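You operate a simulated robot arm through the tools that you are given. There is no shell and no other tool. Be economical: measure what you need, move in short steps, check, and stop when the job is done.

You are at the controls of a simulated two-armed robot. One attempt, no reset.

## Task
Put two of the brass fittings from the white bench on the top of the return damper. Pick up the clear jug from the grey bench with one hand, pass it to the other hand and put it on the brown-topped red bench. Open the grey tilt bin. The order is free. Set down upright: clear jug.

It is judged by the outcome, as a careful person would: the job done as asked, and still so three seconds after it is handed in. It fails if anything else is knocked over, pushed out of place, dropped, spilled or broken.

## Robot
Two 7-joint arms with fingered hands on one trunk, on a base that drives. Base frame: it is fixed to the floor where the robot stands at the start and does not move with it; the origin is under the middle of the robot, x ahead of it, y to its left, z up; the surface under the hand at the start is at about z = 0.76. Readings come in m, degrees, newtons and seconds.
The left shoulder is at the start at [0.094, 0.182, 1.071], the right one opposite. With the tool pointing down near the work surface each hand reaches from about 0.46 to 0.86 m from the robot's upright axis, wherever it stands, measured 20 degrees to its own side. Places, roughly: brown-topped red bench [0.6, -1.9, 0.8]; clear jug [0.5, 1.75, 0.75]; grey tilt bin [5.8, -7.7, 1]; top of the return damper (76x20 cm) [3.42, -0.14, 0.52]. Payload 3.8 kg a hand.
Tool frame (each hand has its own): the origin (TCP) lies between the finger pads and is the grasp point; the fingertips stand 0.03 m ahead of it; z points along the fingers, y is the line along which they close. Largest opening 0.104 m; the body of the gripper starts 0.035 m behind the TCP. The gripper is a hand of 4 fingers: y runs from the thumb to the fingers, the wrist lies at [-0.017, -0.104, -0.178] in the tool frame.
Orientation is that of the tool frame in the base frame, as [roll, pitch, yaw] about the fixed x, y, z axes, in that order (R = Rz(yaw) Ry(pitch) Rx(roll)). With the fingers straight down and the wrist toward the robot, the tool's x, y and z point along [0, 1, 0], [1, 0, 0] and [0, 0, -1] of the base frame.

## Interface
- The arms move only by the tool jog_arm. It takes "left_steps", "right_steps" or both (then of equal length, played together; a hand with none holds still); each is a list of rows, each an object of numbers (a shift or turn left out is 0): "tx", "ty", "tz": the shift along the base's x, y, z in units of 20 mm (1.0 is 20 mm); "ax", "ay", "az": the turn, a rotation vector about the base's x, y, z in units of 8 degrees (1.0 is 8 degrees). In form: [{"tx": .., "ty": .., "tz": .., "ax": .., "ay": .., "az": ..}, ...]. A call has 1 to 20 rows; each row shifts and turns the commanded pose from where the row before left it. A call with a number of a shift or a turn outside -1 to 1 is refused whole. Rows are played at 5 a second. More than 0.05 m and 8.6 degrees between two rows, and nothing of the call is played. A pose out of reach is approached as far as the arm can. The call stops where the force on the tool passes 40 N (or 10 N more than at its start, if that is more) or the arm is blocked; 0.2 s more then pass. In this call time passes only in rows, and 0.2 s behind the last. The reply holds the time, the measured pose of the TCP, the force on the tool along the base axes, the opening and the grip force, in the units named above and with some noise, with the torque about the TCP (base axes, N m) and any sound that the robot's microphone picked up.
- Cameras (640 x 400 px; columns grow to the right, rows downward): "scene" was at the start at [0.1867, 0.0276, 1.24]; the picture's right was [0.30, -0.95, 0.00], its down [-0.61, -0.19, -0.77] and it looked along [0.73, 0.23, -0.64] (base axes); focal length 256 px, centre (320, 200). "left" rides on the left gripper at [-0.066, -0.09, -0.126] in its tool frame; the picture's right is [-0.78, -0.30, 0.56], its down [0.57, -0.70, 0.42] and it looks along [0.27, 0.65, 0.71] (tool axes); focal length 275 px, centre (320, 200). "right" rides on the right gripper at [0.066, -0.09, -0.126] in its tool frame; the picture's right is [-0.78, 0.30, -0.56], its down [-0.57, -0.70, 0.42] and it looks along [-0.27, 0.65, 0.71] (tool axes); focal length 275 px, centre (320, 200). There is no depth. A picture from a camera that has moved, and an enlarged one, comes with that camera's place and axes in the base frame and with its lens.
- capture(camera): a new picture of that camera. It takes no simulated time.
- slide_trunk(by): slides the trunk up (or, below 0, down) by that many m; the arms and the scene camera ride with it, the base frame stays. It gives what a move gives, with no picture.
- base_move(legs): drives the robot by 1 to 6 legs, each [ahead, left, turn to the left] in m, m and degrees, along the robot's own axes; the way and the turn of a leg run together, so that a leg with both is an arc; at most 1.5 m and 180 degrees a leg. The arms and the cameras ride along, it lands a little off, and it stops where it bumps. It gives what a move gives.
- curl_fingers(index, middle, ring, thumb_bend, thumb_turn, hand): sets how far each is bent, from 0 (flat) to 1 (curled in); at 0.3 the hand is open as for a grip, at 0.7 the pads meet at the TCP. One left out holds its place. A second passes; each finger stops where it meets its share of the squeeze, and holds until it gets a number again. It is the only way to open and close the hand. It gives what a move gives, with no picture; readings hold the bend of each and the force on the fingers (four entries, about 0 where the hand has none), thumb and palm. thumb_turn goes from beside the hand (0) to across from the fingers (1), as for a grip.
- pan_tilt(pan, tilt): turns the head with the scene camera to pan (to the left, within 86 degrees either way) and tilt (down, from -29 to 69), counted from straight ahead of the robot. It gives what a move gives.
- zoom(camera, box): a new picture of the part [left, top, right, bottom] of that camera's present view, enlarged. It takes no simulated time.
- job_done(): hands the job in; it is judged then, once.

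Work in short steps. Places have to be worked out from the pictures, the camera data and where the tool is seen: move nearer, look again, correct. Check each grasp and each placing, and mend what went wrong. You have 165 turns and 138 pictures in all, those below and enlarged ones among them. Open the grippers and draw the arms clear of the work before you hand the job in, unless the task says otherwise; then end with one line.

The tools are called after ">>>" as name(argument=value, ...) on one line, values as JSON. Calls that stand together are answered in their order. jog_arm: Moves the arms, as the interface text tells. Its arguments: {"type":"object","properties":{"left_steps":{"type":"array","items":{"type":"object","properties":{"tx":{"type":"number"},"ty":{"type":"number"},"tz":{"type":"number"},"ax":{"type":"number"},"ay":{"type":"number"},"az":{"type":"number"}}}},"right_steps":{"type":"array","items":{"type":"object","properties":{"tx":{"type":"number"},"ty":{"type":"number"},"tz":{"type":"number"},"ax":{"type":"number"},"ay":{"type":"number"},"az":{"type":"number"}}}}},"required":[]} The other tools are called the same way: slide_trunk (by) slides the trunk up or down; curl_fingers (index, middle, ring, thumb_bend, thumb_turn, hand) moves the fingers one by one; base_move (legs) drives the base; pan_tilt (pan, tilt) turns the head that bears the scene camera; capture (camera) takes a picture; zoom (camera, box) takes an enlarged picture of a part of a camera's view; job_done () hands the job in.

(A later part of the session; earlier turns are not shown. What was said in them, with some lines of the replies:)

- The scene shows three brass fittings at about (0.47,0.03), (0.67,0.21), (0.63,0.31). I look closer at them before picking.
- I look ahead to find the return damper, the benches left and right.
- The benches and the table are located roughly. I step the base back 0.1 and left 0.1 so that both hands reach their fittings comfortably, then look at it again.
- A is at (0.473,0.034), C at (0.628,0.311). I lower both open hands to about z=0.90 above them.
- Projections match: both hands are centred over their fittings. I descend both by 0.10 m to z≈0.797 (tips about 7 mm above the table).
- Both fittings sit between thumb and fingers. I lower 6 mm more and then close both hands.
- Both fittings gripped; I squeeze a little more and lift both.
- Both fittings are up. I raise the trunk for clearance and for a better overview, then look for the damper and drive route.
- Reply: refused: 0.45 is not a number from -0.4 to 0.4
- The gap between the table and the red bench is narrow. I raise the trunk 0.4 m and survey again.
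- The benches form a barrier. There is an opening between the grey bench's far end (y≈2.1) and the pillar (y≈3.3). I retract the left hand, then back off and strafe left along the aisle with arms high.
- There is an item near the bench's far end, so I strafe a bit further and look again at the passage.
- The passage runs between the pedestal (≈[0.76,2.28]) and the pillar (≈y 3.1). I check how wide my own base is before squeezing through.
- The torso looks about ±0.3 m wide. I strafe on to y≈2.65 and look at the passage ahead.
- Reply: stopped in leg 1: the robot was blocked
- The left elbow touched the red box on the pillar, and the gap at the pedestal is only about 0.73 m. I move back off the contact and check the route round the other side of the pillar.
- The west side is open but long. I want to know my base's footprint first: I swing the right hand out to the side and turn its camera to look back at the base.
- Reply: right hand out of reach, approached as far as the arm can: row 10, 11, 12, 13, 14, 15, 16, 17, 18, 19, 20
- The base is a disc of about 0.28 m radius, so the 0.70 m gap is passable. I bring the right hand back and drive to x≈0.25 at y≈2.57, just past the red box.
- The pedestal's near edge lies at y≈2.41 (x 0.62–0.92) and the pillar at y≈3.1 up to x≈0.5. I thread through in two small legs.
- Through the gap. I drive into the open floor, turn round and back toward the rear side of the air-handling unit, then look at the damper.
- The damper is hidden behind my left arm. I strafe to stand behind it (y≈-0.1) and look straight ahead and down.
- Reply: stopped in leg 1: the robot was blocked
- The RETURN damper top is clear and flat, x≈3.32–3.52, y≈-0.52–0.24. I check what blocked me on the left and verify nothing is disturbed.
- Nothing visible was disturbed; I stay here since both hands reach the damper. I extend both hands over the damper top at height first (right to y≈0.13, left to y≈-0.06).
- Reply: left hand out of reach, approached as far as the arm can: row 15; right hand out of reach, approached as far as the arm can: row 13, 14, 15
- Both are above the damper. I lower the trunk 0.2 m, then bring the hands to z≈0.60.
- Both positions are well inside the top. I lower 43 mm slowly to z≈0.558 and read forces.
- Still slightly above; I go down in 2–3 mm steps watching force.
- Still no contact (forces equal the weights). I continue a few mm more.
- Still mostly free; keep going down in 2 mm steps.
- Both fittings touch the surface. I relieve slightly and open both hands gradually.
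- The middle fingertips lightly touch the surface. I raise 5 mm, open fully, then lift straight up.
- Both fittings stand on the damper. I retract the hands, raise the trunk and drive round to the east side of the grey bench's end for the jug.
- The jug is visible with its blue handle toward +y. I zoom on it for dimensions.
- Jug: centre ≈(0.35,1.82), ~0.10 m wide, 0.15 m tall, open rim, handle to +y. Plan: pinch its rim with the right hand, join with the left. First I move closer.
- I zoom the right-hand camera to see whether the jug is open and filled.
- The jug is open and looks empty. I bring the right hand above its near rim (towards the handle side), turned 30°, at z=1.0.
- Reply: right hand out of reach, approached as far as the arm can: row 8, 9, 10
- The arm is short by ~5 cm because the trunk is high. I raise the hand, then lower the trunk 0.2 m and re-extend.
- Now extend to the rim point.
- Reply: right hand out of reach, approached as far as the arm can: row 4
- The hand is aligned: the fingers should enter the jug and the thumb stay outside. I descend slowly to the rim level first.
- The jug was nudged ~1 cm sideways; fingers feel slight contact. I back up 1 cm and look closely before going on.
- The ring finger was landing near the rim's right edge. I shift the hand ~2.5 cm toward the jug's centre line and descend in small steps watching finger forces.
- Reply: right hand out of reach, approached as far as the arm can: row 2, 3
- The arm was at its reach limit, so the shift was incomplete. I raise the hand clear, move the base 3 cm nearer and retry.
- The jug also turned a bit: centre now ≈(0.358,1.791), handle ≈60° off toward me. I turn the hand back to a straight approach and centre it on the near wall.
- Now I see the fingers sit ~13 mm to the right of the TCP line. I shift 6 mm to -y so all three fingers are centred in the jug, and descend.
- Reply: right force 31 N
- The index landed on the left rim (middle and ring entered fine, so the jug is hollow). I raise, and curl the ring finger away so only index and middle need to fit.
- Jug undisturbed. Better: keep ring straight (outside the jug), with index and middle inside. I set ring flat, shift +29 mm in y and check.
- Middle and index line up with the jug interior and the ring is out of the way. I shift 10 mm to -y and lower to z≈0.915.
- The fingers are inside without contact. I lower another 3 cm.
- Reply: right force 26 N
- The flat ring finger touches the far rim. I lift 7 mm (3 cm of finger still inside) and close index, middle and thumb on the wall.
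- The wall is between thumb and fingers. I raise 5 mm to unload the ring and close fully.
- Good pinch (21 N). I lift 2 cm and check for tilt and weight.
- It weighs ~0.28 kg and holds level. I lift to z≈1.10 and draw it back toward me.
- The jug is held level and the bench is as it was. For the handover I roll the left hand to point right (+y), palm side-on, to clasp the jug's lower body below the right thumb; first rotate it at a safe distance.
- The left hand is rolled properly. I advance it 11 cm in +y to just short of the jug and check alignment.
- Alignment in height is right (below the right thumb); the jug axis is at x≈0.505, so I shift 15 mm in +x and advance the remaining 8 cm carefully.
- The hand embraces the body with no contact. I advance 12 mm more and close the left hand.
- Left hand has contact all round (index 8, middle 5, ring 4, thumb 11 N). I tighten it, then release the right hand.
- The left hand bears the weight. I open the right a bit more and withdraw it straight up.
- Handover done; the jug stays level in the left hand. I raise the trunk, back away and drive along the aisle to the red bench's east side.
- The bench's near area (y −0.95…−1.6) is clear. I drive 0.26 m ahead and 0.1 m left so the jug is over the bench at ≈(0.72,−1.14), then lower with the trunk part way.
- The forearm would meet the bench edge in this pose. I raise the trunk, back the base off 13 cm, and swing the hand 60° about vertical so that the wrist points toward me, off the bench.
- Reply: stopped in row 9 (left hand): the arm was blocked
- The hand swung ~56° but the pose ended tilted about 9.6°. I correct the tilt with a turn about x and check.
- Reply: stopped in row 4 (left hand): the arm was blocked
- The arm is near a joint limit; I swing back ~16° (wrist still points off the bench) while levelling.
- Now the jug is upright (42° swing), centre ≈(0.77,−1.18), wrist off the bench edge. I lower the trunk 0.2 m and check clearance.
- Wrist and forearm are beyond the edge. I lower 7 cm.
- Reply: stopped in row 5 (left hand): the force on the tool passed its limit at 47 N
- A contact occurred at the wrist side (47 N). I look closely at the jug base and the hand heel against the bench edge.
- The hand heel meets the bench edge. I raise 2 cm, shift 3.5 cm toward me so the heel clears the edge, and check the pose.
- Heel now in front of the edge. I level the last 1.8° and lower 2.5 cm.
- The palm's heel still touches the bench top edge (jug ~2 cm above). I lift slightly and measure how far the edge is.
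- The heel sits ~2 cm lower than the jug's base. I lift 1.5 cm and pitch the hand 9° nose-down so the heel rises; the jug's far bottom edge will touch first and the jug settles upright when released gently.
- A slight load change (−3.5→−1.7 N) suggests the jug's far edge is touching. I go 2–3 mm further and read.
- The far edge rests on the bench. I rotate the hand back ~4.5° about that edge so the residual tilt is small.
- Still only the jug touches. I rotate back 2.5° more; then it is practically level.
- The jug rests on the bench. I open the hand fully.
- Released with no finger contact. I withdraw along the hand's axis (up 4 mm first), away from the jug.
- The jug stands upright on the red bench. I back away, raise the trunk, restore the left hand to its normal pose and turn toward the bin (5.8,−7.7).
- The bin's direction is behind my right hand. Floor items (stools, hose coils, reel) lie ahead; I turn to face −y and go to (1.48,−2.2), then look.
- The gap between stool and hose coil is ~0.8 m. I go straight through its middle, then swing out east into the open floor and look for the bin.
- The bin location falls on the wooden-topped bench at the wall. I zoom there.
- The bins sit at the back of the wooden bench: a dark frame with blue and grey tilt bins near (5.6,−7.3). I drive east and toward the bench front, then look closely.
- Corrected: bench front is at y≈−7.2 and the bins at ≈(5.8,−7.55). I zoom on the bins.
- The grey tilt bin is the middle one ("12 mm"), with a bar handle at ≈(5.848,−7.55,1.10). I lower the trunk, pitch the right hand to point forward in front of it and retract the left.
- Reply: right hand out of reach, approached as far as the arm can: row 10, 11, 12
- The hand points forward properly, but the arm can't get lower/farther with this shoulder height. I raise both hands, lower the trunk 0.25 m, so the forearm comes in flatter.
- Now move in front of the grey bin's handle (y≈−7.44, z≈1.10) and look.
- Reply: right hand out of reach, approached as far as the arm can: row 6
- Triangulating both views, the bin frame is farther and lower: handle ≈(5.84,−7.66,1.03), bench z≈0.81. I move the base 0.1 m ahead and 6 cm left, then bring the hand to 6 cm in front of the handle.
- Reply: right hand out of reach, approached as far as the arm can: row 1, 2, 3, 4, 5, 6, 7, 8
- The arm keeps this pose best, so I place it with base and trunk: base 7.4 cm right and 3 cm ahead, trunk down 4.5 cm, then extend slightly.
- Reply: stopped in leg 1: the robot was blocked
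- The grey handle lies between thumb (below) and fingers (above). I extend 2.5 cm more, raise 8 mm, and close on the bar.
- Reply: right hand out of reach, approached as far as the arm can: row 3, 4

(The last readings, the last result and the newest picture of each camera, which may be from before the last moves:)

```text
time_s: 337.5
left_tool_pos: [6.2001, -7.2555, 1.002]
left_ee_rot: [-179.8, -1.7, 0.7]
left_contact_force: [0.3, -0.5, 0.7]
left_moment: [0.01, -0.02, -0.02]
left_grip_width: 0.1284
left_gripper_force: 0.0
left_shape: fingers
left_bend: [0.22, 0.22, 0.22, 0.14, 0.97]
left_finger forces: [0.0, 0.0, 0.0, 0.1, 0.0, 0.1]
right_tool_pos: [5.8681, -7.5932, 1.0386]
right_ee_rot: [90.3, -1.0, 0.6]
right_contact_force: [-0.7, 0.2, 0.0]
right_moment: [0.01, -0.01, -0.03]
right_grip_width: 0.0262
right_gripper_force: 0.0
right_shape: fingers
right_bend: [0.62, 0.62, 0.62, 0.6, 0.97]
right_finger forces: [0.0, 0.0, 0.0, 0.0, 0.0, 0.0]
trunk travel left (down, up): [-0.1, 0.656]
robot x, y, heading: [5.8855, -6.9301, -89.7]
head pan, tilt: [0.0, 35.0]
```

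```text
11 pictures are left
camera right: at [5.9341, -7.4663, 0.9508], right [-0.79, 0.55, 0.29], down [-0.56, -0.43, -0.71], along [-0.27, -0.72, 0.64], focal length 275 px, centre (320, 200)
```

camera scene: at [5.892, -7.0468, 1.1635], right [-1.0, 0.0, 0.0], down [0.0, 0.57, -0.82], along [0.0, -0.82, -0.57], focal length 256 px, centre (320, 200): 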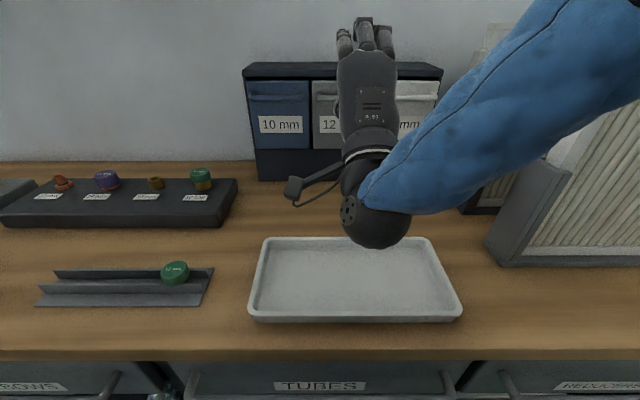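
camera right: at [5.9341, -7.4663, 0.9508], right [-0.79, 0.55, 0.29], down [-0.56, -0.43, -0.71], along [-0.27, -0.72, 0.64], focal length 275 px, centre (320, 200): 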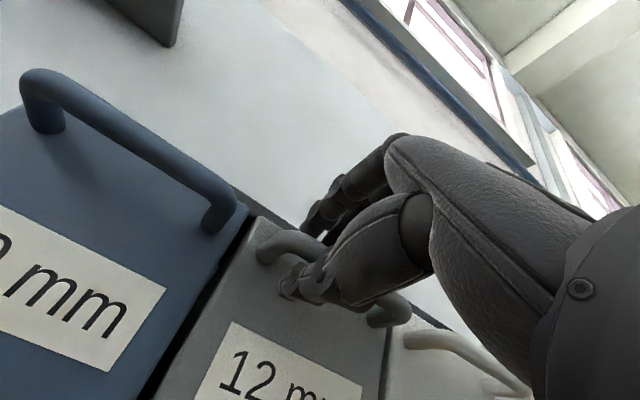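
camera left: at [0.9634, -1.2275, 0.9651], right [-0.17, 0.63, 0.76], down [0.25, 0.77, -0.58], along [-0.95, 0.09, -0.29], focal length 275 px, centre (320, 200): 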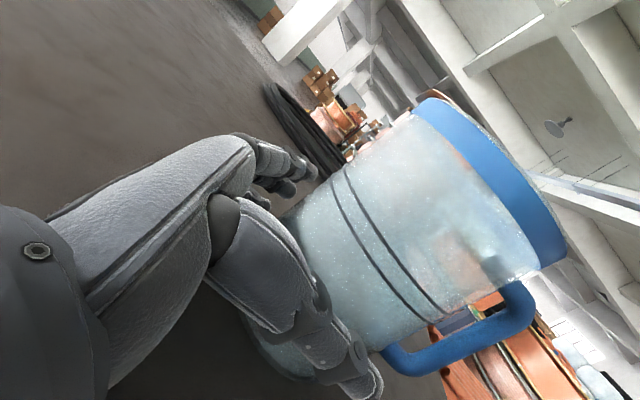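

No contact yet; fingers hover over the bar and the thumb is below. I close further.

>>> curl_fingers(hand="right", index=0.85, middle=0.85, ring=0.85, thumb_bend=0.75)

>>> capture(camera="right")

```text
time_s: 338.5
left_tool_pos: [6.1997, -7.2547, 1.0022]
left_ee_rot: [-179.9, -1.6, 0.6]
left_contact_force: [-0.6, -1.1, 0.9]
left_moment: [0.02, -0.02, 0.0]
left_grip_width: 0.1285
left_gripper_force: 0.1
left_shape: fingers
left_bend: [0.22, 0.22, 0.22, 0.14, 0.97]
left_finger forces: [0.1, 0.1, 0.0, 0.0, 0.0, 0.0]
right_tool_pos: [5.8679, -7.5925, 1.037]
right_ee_rot: [90.4, -0.9, 0.5]
right_contact_force: [-0.8, 2.1, -2.5]
right_moment: [0.39, 0.34, 0.54]
right_grip_width: 0.0031
right_gripper_force: 37.2
right_shape: fingers
right_bend: [0.81, 0.79, 0.77, 0.71, 0.97]
right_finger forces: [11.5, 11.1, 11.5, 0.1, 39.9, 0.1]
trunk travel left (down, up): [-0.1, 0.656]
robot x, y, heading: [5.8872, -6.9263, -89.7]
head pan, tilt: [0.0, 35.0]
```

```text
10 pictures are left
camera right: at [5.9341, -7.4663, 0.9505], right [-0.79, 0.55, 0.29], down [-0.56, -0.42, -0.71], along [-0.27, -0.72, 0.64], focal length 275 px, centre (320, 200)
```

right: 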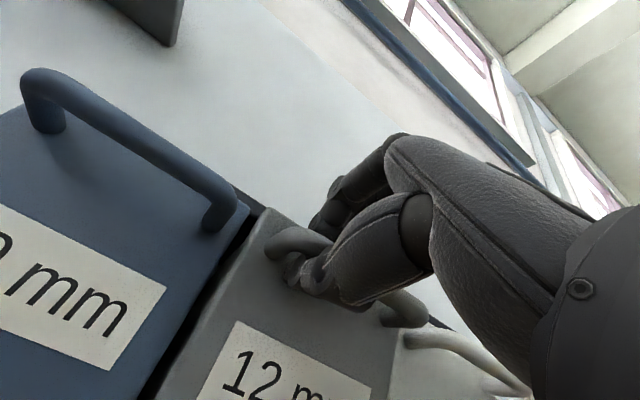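

Thumb and fingers clamp with 37 N and the moments suggest the bar is in the grip. I pull gently 2.5 cm toward me and check.

>>> jog_arm(right_steps=[{"ty": 0.4}, {"ty": 0.4}, {"ty": 0.4}])

>>> capture(camera="right")

```text
time_s: 339.3
left_tool_pos: [6.2003, -7.2589, 1.0008]
left_ee_rot: [-179.4, -1.7, 0.5]
left_contact_force: [1.0, 0.4, 0.2]
left_moment: [-0.01, -0.03, -0.01]
left_grip_width: 0.1283
left_gripper_force: 0.1
left_shape: fingers
left_bend: [0.22, 0.22, 0.22, 0.14, 0.97]
left_finger forces: [0.1, 0.0, 0.0, 0.0, 0.0, 0.0]
right_tool_pos: [5.8675, -7.5746, 1.0307]
right_ee_rot: [91.1, -0.6, 0.8]
right_contact_force: [-0.3, -16.7, -26.3]
right_moment: [-0.26, 0.28, 0.27]
right_grip_width: 0.0077
right_gripper_force: 24.7
right_shape: fingers
right_bend: [0.82, 0.8, 0.78, 0.68, 0.96]
right_finger forces: [9.9, 6.6, 7.5, 0.1, 25.4, 0.0]
trunk travel left (down, up): [-0.1, 0.656]
robot x, y, heading: [5.8888, -6.929, -89.7]
head pan, tilt: [0.0, 35.0]
```

```text
9 pictures are left
camera right: at [5.9331, -7.4454, 0.9446], right [-0.79, 0.54, 0.3], down [-0.56, -0.42, -0.71], along [-0.26, -0.73, 0.63], focal length 275 px, centre (320, 200)
```

right: 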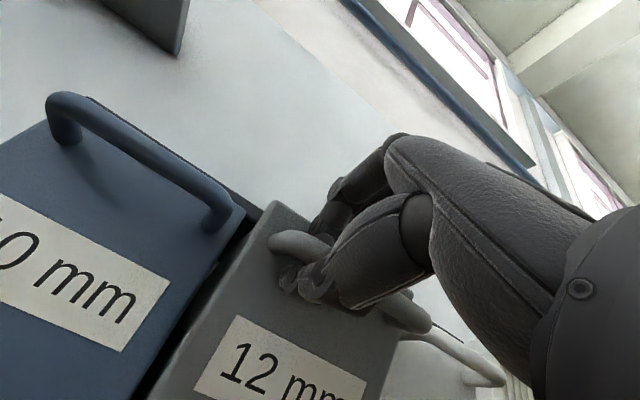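

The grey bin is tilting out (its side shows). The handle arcs downward, so I keep pulling while lowering along the arc.

>>> jog_arm(right_steps=[{"ty": 0.3, "tz": -0.3}, {"ty": 0.4, "tz": -0.25}, {"ty": 0.4, "tz": -0.3}, {"ty": 0.4, "tz": -0.35}, {"ty": 0.4, "tz": -0.4}])

>>> zoom(camera="scene", box=[220, 10, 460, 210])

```text
time_s: 340.5
left_tool_pos: [6.199, -7.2591, 1.0012]
left_ee_rot: [-179.6, -1.7, 0.6]
left_contact_force: [-0.6, 0.2, -0.7]
left_moment: [-0.01, -0.01, 0.0]
left_grip_width: 0.1284
left_gripper_force: 0.2
left_shape: fingers
left_bend: [0.22, 0.22, 0.22, 0.14, 0.97]
left_finger forces: [0.1, 0.1, 0.0, 0.1, 0.0, 0.1]
right_tool_pos: [5.8677, -7.5427, 1.003]
right_ee_rot: [91.6, -0.4, 0.7]
right_contact_force: [0.9, -24.2, -17.7]
right_moment: [-0.61, 0.31, 0.09]
right_grip_width: 0.0117
right_gripper_force: 26.2
right_shape: fingers
right_bend: [0.83, 0.81, 0.79, 0.65, 0.96]
right_finger forces: [9.3, 7.7, 6.8, 0.0, 28.6, 0.1]
trunk travel left (down, up): [-0.1, 0.656]
robot x, y, heading: [5.8899, -6.9321, -89.8]
head pan, tilt: [0.0, 35.0]
stopped in row 5 (right hand): the force on the tool passed its limit at 43 N (the readings are from after the stop); the commanded pose is now the measured one
```

```text
2.00 times, centred on (340, 110) of scene
camera zoom: at [5.8887, -7.1955, 1.1149], right [-1.0, 0.0, 0.0], down [0.0, 0.58, -0.82], along [0.0, -0.82, -0.58], focal length 513 px, centre (280, 380)
```

zoom: 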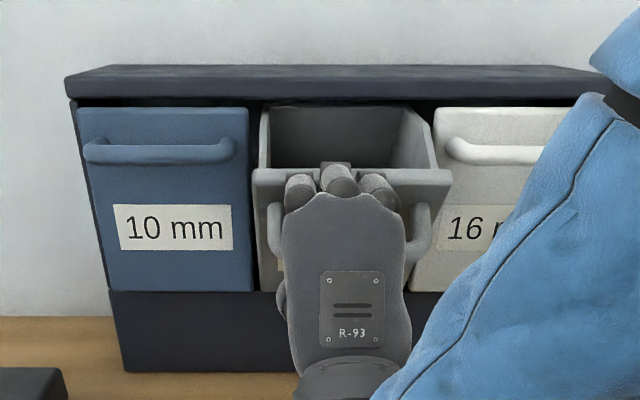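

The bin is clearly tilted open with its interior visible. I try a bit further: lower first, then pull.

>>> jog_arm(right_steps=[{"tz": -0.4}, {"tz": -0.4, "ty": 0.2}, {"ty": 0.3, "tz": -0.3}, {"ty": 0.3, "tz": -0.4}])

>>> zoom(camera="scene", box=[220, 10, 460, 210])

```text
time_s: 341.4
left_tool_pos: [6.2001, -7.2583, 1.0015]
left_ee_rot: [-179.6, -1.8, 0.4]
left_contact_force: [0.6, -0.6, 0.5]
left_moment: [0.02, -0.02, -0.01]
left_grip_width: 0.1282
left_gripper_force: 0.1
left_shape: fingers
left_bend: [0.22, 0.22, 0.22, 0.14, 0.97]
left_finger forces: [0.0, 0.0, 0.0, 0.1, 0.0, 0.0]
right_tool_pos: [5.8682, -7.532, 0.9888]
right_ee_rot: [91.4, -0.6, -0.7]
right_contact_force: [-7.0, -24.6, -6.2]
right_moment: [-1.25, 0.45, 0.01]
right_grip_width: 0.0104
right_gripper_force: 44.1
right_shape: fingers
right_bend: [0.82, 0.8, 0.78, 0.64, 0.97]
right_finger forces: [11.6, 42.7, 10.6, 0.0, 23.8, 0.1]
right hand out of reach, approached as far as the arm can: row 2, 3, 4
trunk travel left (down, up): [-0.1, 0.656]
robot x, y, heading: [5.8871, -6.9296, -89.6]
head pan, tilt: [0.0, 35.0]
stopped in row 4 (right hand): the force on the tool passed its limit at 44 N (the readings are from after the stop); the commanded pose is now the measured one
```

```text
2.00 times, centred on (340, 110) of scene
camera zoom: at [5.8881, -7.1943, 1.115], right [-1.0, 0.0, 0.0], down [0.0, 0.58, -0.82], along [0.0, -0.82, -0.58], focal length 513 px, centre (280, 380)
```

zoom: 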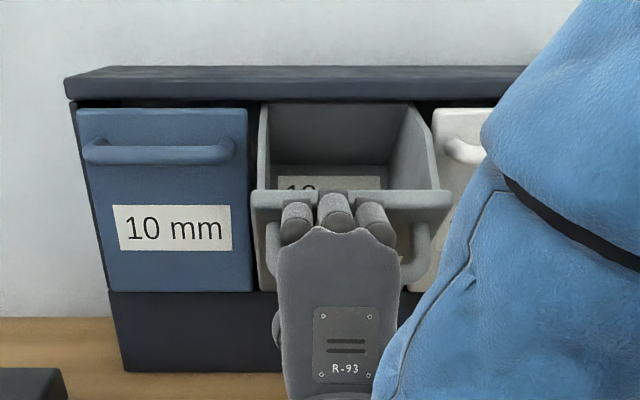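

It opened further; the arm itself is at its limit, so I use a small trunk drop and base back-off to continue the arc gently.

>>> slide_trunk(by=-0.025)

>>> base_move(legs=[[-0.025, 0, 0]])

>>> zoom(camera="scene", box=[220, 10, 460, 210])

```text
time_s: 342.1
left_tool_pos: [6.198, -7.2531, 0.9791]
left_ee_rot: [180.0, -1.8, 0.4]
left_contact_force: [-0.4, 0.9, -0.2]
left_moment: [-0.03, -0.01, -0.03]
left_grip_width: 0.1281
left_gripper_force: 0.0
left_shape: fingers
left_bend: [0.22, 0.22, 0.22, 0.14, 0.97]
left_finger forces: [0.0, 0.0, 0.0, 0.0, 0.1, 0.0]
right_tool_pos: [5.8685, -7.5224, 0.9722]
right_ee_rot: [90.1, -1.0, -0.2]
right_contact_force: [-14.3, 8.5, 22.7]
right_moment: [-2.18, 0.52, -0.43]
right_grip_width: 0.0071
right_gripper_force: 63.2
right_shape: fingers
right_bend: [0.83, 0.79, 0.78, 0.66, 0.97]
right_finger forces: [15.0, 80.2, 14.8, 0.0, 15.7, 0.2]
trunk travel left (down, up): [-0.075, 0.681]
robot x, y, heading: [5.8876, -6.9303, -90.0]
head pan, tilt: [0.0, 35.0]
```

```text
time_s: 342.9
left_tool_pos: [6.2006, -7.2415, 0.9769]
left_ee_rot: [-179.7, -1.7, 0.6]
left_contact_force: [0.2, 0.0, -0.7]
left_moment: [0.01, 0.02, 0.0]
left_grip_width: 0.1281
left_gripper_force: 0.0
left_shape: fingers
left_bend: [0.22, 0.22, 0.22, 0.14, 0.97]
left_finger forces: [0.0, 0.0, 0.0, 0.1, 0.0, 0.1]
right_tool_pos: [5.869, -7.5171, 0.9669]
right_ee_rot: [90.9, -0.8, -0.7]
right_contact_force: [1.5, -12.5, 3.0]
right_moment: [-1.19, 0.44, 0.2]
right_grip_width: 0.0078
right_gripper_force: 51.5
right_shape: fingers
right_bend: [0.81, 0.78, 0.76, 0.66, 0.96]
right_finger forces: [12.9, 55.7, 14.8, 0.0, 19.2, 0.0]
trunk travel left (down, up): [-0.075, 0.681]
robot x, y, heading: [5.8885, -6.9145, -89.9]
head pan, tilt: [0.0, 35.0]
stopped in leg 1: the force on the tool passed its limit at 48 N (the readings are from after the stop); the commanded pose is now the measured one
```

```text
2.00 times, centred on (340, 110) of scene
camera zoom: at [5.8887, -7.1938, 1.0887], right [-1.0, 0.0, 0.0], down [0.0, 0.57, -0.82], along [0.0, -0.82, -0.57], focal length 513 px, centre (280, 380)
```

zoom: 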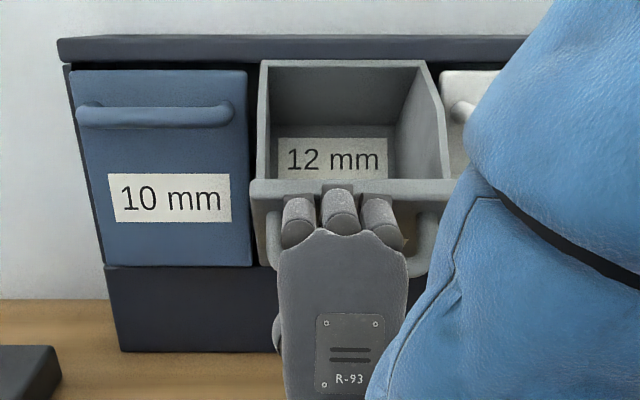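

The bin is wide open (~45°) with interior and label visible. I release carefully: thumb first, then uncurl the fingers slightly.

>>> curl_fingers(hand="right", thumb_bend=0.3)

>>> curl_fingers(hand="right", index=0.66, middle=0.66, ring=0.66)

>>> zoom(camera="scene", box=[220, 10, 460, 210])

```text
time_s: 343.9
left_tool_pos: [6.1996, -7.2419, 0.9767]
left_ee_rot: [-179.7, -1.8, 0.6]
left_contact_force: [0.2, -0.8, 0.2]
left_moment: [0.0, 0.01, 0.02]
left_grip_width: 0.1282
left_gripper_force: 0.1
left_shape: fingers
left_bend: [0.22, 0.22, 0.22, 0.14, 0.97]
left_finger forces: [0.1, 0.1, 0.0, 0.1, 0.0, 0.1]
right_tool_pos: [5.8691, -7.5148, 0.9684]
right_ee_rot: [90.8, -0.8, -0.8]
right_contact_force: [-0.5, -20.0, 17.4]
right_moment: [-1.3, 0.21, 0.28]
right_grip_width: 0.0439
right_gripper_force: 49.0
right_shape: fingers
right_bend: [0.81, 0.77, 0.76, 0.3, 0.97]
right_finger forces: [13.6, 69.4, 15.0, 0.1, 0.1, 0.0]
trunk travel left (down, up): [-0.075, 0.681]
robot x, y, heading: [5.8894, -6.9176, -89.6]
head pan, tilt: [0.0, 35.0]
```

```text
time_s: 344.9
left_tool_pos: [6.1984, -7.242, 0.9771]
left_ee_rot: [-179.8, -1.7, 0.6]
left_contact_force: [-0.1, -0.2, 0.3]
left_moment: [-0.01, -0.02, -0.02]
left_grip_width: 0.1284
left_gripper_force: 0.0
left_shape: fingers
left_bend: [0.22, 0.22, 0.22, 0.14, 0.97]
left_finger forces: [0.0, 0.0, 0.1, 0.1, 0.1, 0.0]
right_tool_pos: [5.8688, -7.5136, 0.9659]
right_ee_rot: [91.1, -0.8, -0.5]
right_contact_force: [1.2, 1.0, -1.1]
right_moment: [-0.02, -0.03, -0.01]
right_grip_width: 0.058
right_gripper_force: 0.3
right_shape: fingers
right_bend: [0.66, 0.67, 0.66, 0.3, 0.97]
right_finger forces: [0.0, 1.0, 0.0, 0.0, 0.0, 0.0]
trunk travel left (down, up): [-0.075, 0.681]
robot x, y, heading: [5.8869, -6.9141, -89.6]
head pan, tilt: [0.0, 35.0]
```

```text
2.00 times, centred on (340, 110) of scene
camera zoom: at [5.8885, -7.1925, 1.0892], right [-1.0, 0.0, 0.0], down [0.0, 0.57, -0.82], along [0.0, -0.82, -0.57], focal length 513 px, centre (280, 380)
```

zoom: 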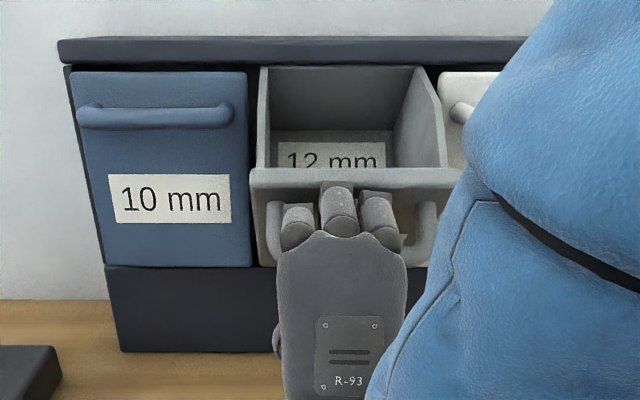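

Forces dropped to ~0 and the bin remains open. I draw the hand straight back toward me.

>>> jog_arm(right_steps=[{"ty": 0.3}, {"ty": 0.4}, {"ty": 0.5}, {"ty": 0.6}, {"ty": 0.7}])

>>> zoom(camera="scene", box=[220, 10, 460, 210])

```text
time_s: 346.1
left_tool_pos: [6.1989, -7.2417, 0.9777]
left_ee_rot: [-179.8, -1.8, 0.6]
left_contact_force: [0.7, -0.1, -0.5]
left_moment: [-0.03, -0.01, -0.01]
left_grip_width: 0.1285
left_gripper_force: 0.0
left_shape: fingers
left_bend: [0.22, 0.22, 0.22, 0.14, 0.97]
left_finger forces: [0.0, 0.1, 0.1, 0.0, 0.0, 0.0]
right_tool_pos: [5.868, -7.5048, 0.969]
right_ee_rot: [91.2, -0.7, -0.5]
right_contact_force: [-0.2, 0.7, 0.5]
right_moment: [-0.02, -0.01, 0.0]
right_grip_width: 0.058
right_gripper_force: 0.8
right_shape: fingers
right_bend: [0.66, 0.67, 0.66, 0.3, 0.97]
right_finger forces: [0.0, 1.1, 0.0, 0.1, 0.0, 0.1]
right hand out of reach, approached as far as the arm can: row 2, 3, 4, 5
trunk travel left (down, up): [-0.075, 0.681]
robot x, y, heading: [5.8895, -6.916, -89.9]
head pan, tilt: [0.0, 35.0]
```

```text
2.00 times, centred on (340, 110) of scene
camera zoom: at [5.8885, -7.1924, 1.0892], right [-1.0, 0.0, 0.0], down [0.0, 0.57, -0.82], along [0.0, -0.82, -0.57], focal length 513 px, centre (280, 380)
```

zoom: 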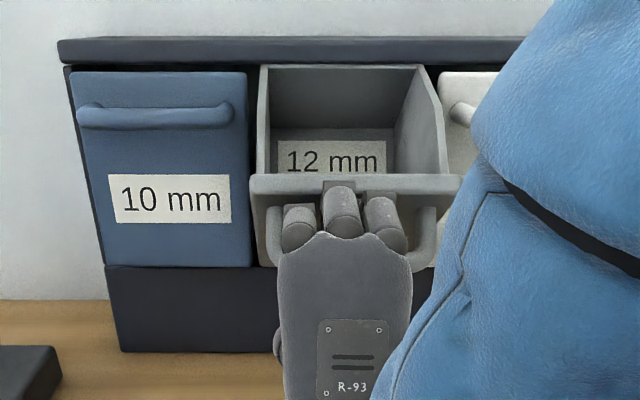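

The bin stays open. The arm is joint-limited for moving back, so I withdraw by backing the base.

>>> base_move(legs=[[-0.12, 0, 0]])

>>> zoom(camera="scene", box=[200, 0, 460, 210])

```text
time_s: 347.4
left_tool_pos: [6.2001, -7.1194, 0.9778]
left_ee_rot: [-179.8, -1.7, 0.6]
left_contact_force: [0.2, 0.4, -0.1]
left_moment: [-0.01, 0.01, 0.0]
left_grip_width: 0.1282
left_gripper_force: 0.1
left_shape: fingers
left_bend: [0.22, 0.22, 0.22, 0.14, 0.97]
left_finger forces: [0.0, 0.0, 0.0, 0.0, 0.0, 0.0]
right_tool_pos: [5.8666, -7.3846, 0.9687]
right_ee_rot: [91.2, -0.8, -0.5]
right_contact_force: [-0.3, 1.7, 1.0]
right_moment: [0.0, -0.01, -0.01]
right_grip_width: 0.0582
right_gripper_force: 0.0
right_shape: fingers
right_bend: [0.66, 0.66, 0.66, 0.3, 0.97]
right_finger forces: [0.0, 0.1, 0.0, 0.0, 0.1, 0.0]
trunk travel left (down, up): [-0.075, 0.681]
robot x, y, heading: [5.8879, -6.7956, -89.5]
head pan, tilt: [0.0, 35.0]
```

```text
1.90 times, centred on (330, 105) of scene
camera zoom: at [5.888, -7.0713, 1.0894], right [-1.0, 0.0, 0.0], down [0.0, 0.57, -0.82], along [0.0, -0.82, -0.57], focal length 488 px, centre (301, 381)
```

zoom: 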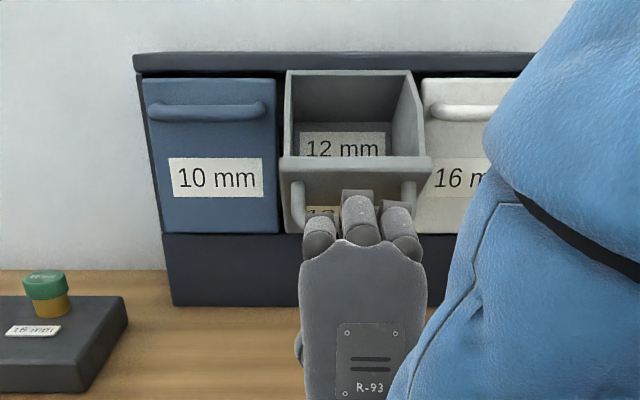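

The hand is free and the bin stays open. I raise the trunk straight up, open the hand, and check the bench (tray) once.

>>> slide_trunk(by=0.25)

>>> base_move(legs=[[-0.3, 0, 0]])

>>> curl_fingers(hand="right", index=0.3, middle=0.3, ring=0.3, thumb_bend=0.3)

>>> capture(camera="scene")

```text
time_s: 349.9
left_tool_pos: [6.2001, -7.1191, 1.2274]
left_ee_rot: [-179.8, -1.6, 0.6]
left_contact_force: [-0.4, 0.0, -0.6]
left_moment: [0.0, 0.01, 0.0]
left_grip_width: 0.1282
left_gripper_force: 0.1
left_shape: fingers
left_bend: [0.22, 0.22, 0.22, 0.14, 0.97]
left_finger forces: [0.0, 0.0, 0.0, 0.1, 0.1, 0.0]
right_tool_pos: [5.8677, -7.3599, 1.2483]
right_ee_rot: [88.0, -0.9, -0.8]
right_contact_force: [0.9, 0.1, 0.3]
right_moment: [-0.05, 0.02, 0.01]
right_grip_width: 0.0583
right_gripper_force: 0.0
right_shape: fingers
right_bend: [0.66, 0.66, 0.66, 0.3, 0.97]
right_finger forces: [0.0, 0.0, 0.1, 0.0, 0.0, 0.1]
trunk travel left (down, up): [-0.325, 0.431]
robot x, y, heading: [5.8887, -6.7959, -90.0]
head pan, tilt: [0.0, 35.0]
```

```text
time_s: 352.0
left_tool_pos: [6.1974, -6.8224, 1.2287]
left_ee_rot: [-179.9, -1.6, 0.4]
left_contact_force: [0.9, 0.0, 1.0]
left_moment: [-0.01, -0.02, -0.03]
left_grip_width: 0.1282
left_gripper_force: 0.0
left_shape: fingers
left_bend: [0.22, 0.22, 0.22, 0.14, 0.97]
left_finger forces: [0.0, 0.0, 0.0, 0.0, 0.1, 0.0]
right_tool_pos: [5.8675, -7.0613, 1.2493]
right_ee_rot: [88.0, -0.9, -0.7]
right_contact_force: [1.3, 0.7, 0.9]
right_moment: [0.0, -0.06, 0.0]
right_grip_width: 0.058
right_gripper_force: 0.1
right_shape: fingers
right_bend: [0.66, 0.66, 0.66, 0.3, 0.97]
right_finger forces: [0.1, 0.1, 0.0, 0.1, 0.1, 0.1]
trunk travel left (down, up): [-0.325, 0.431]
robot x, y, heading: [5.8852, -6.4997, -89.8]
head pan, tilt: [0.0, 35.0]
```

```text
time_s: 353.0
left_tool_pos: [6.198, -6.8236, 1.2267]
left_ee_rot: [-179.8, -1.7, 0.5]
left_contact_force: [-0.9, 0.1, -0.1]
left_moment: [0.0, 0.03, 0.01]
left_grip_width: 0.1283
left_gripper_force: 0.0
left_shape: fingers
left_bend: [0.22, 0.22, 0.22, 0.14, 0.97]
left_finger forces: [0.0, 0.0, 0.0, 0.0, 0.1, 0.0]
right_tool_pos: [5.8676, -7.0625, 1.2491]
right_ee_rot: [88.0, -0.9, -0.6]
right_contact_force: [0.3, 0.1, 0.5]
right_moment: [0.0, -0.01, -0.01]
right_grip_width: 0.1044
right_gripper_force: 0.0
right_shape: fingers
right_bend: [0.3, 0.3, 0.3, 0.3, 0.97]
right_finger forces: [0.0, 0.1, 0.1, 0.0, 0.0, 0.1]
trunk travel left (down, up): [-0.325, 0.431]
robot x, y, heading: [5.8837, -6.4987, -89.8]
head pan, tilt: [0.0, 35.0]
```

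```text
2 pictures are left
camera scene: at [5.8862, -6.6481, 1.3492], right [-1.0, 0.0, 0.0], down [0.0, 0.57, -0.82], along [0.0, -0.82, -0.57], focal length 256 px, centre (320, 200)
```

scene: 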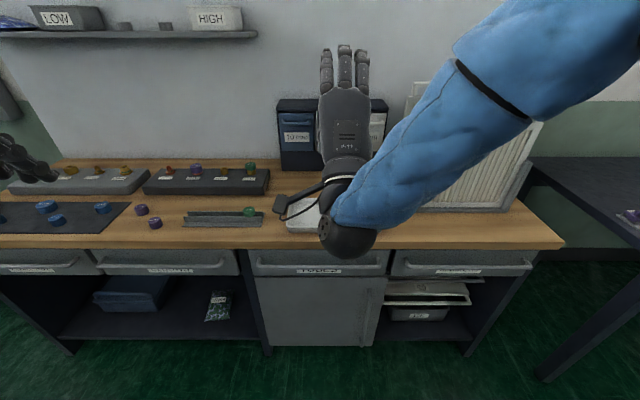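

The tray is where it was. I step 0.25 m to the left to see the bin past my hand for a last check.

>>> base_move(legs=[[0, 0.25, 0]])

>>> zoom(camera="scene", box=[300, 60, 500, 260])

```text
time_s: 354.8
left_tool_pos: [6.4512, -6.8235, 1.2273]
left_ee_rot: [-179.8, -1.6, 0.5]
left_contact_force: [0.3, 0.6, -0.4]
left_moment: [0.02, 0.04, 0.02]
left_grip_width: 0.1283
left_gripper_force: 0.1
left_shape: fingers
left_bend: [0.22, 0.22, 0.22, 0.14, 0.97]
left_finger forces: [0.0, 0.0, 0.0, 0.0, 0.0, 0.0]
right_tool_pos: [6.1203, -7.0616, 1.2496]
right_ee_rot: [88.1, -0.8, -0.6]
right_contact_force: [0.5, 0.1, -0.9]
right_moment: [0.03, -0.01, -0.01]
right_grip_width: 0.1043
right_gripper_force: 0.1
right_shape: fingers
right_bend: [0.3, 0.3, 0.3, 0.3, 0.97]
right_finger forces: [0.0, 0.0, 0.0, 0.1, 0.0, 0.0]
trunk travel left (down, up): [-0.325, 0.431]
robot x, y, heading: [6.1396, -6.4954, -89.8]
head pan, tilt: [0.0, 35.0]
```

```text
2.00 times, centred on (400, 160) of scene
camera zoom: at [6.1398, -6.647, 1.3492], right [-1.0, 0.0, 0.0], down [0.0, 0.57, -0.82], along [0.0, -0.82, -0.57], focal length 513 px, centre (160, 280)
```

zoom: 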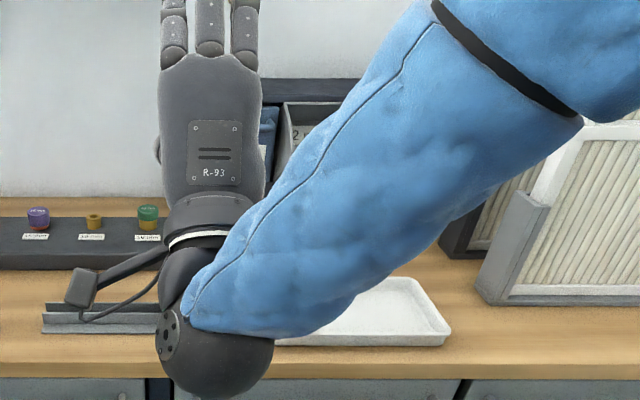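

The bin's interior and inner label are still visible, so it has stayed open. The tray is in place, both hands are empty and open, and the arms are clear of the work. I hand the job in.

>>> job_done()

```text
The job is handed in.
```

The job is handed in: two brass fittings are on the return damper, the jug went from the right hand to the left and stands upright on the red bench, and the grey tilt bin is open to about 40°. While I was grasping the jug it slid about 2 cm on the grey bench, and while driving the robot was stopped by contact three times, once by something beside the damper that I couldn't see.
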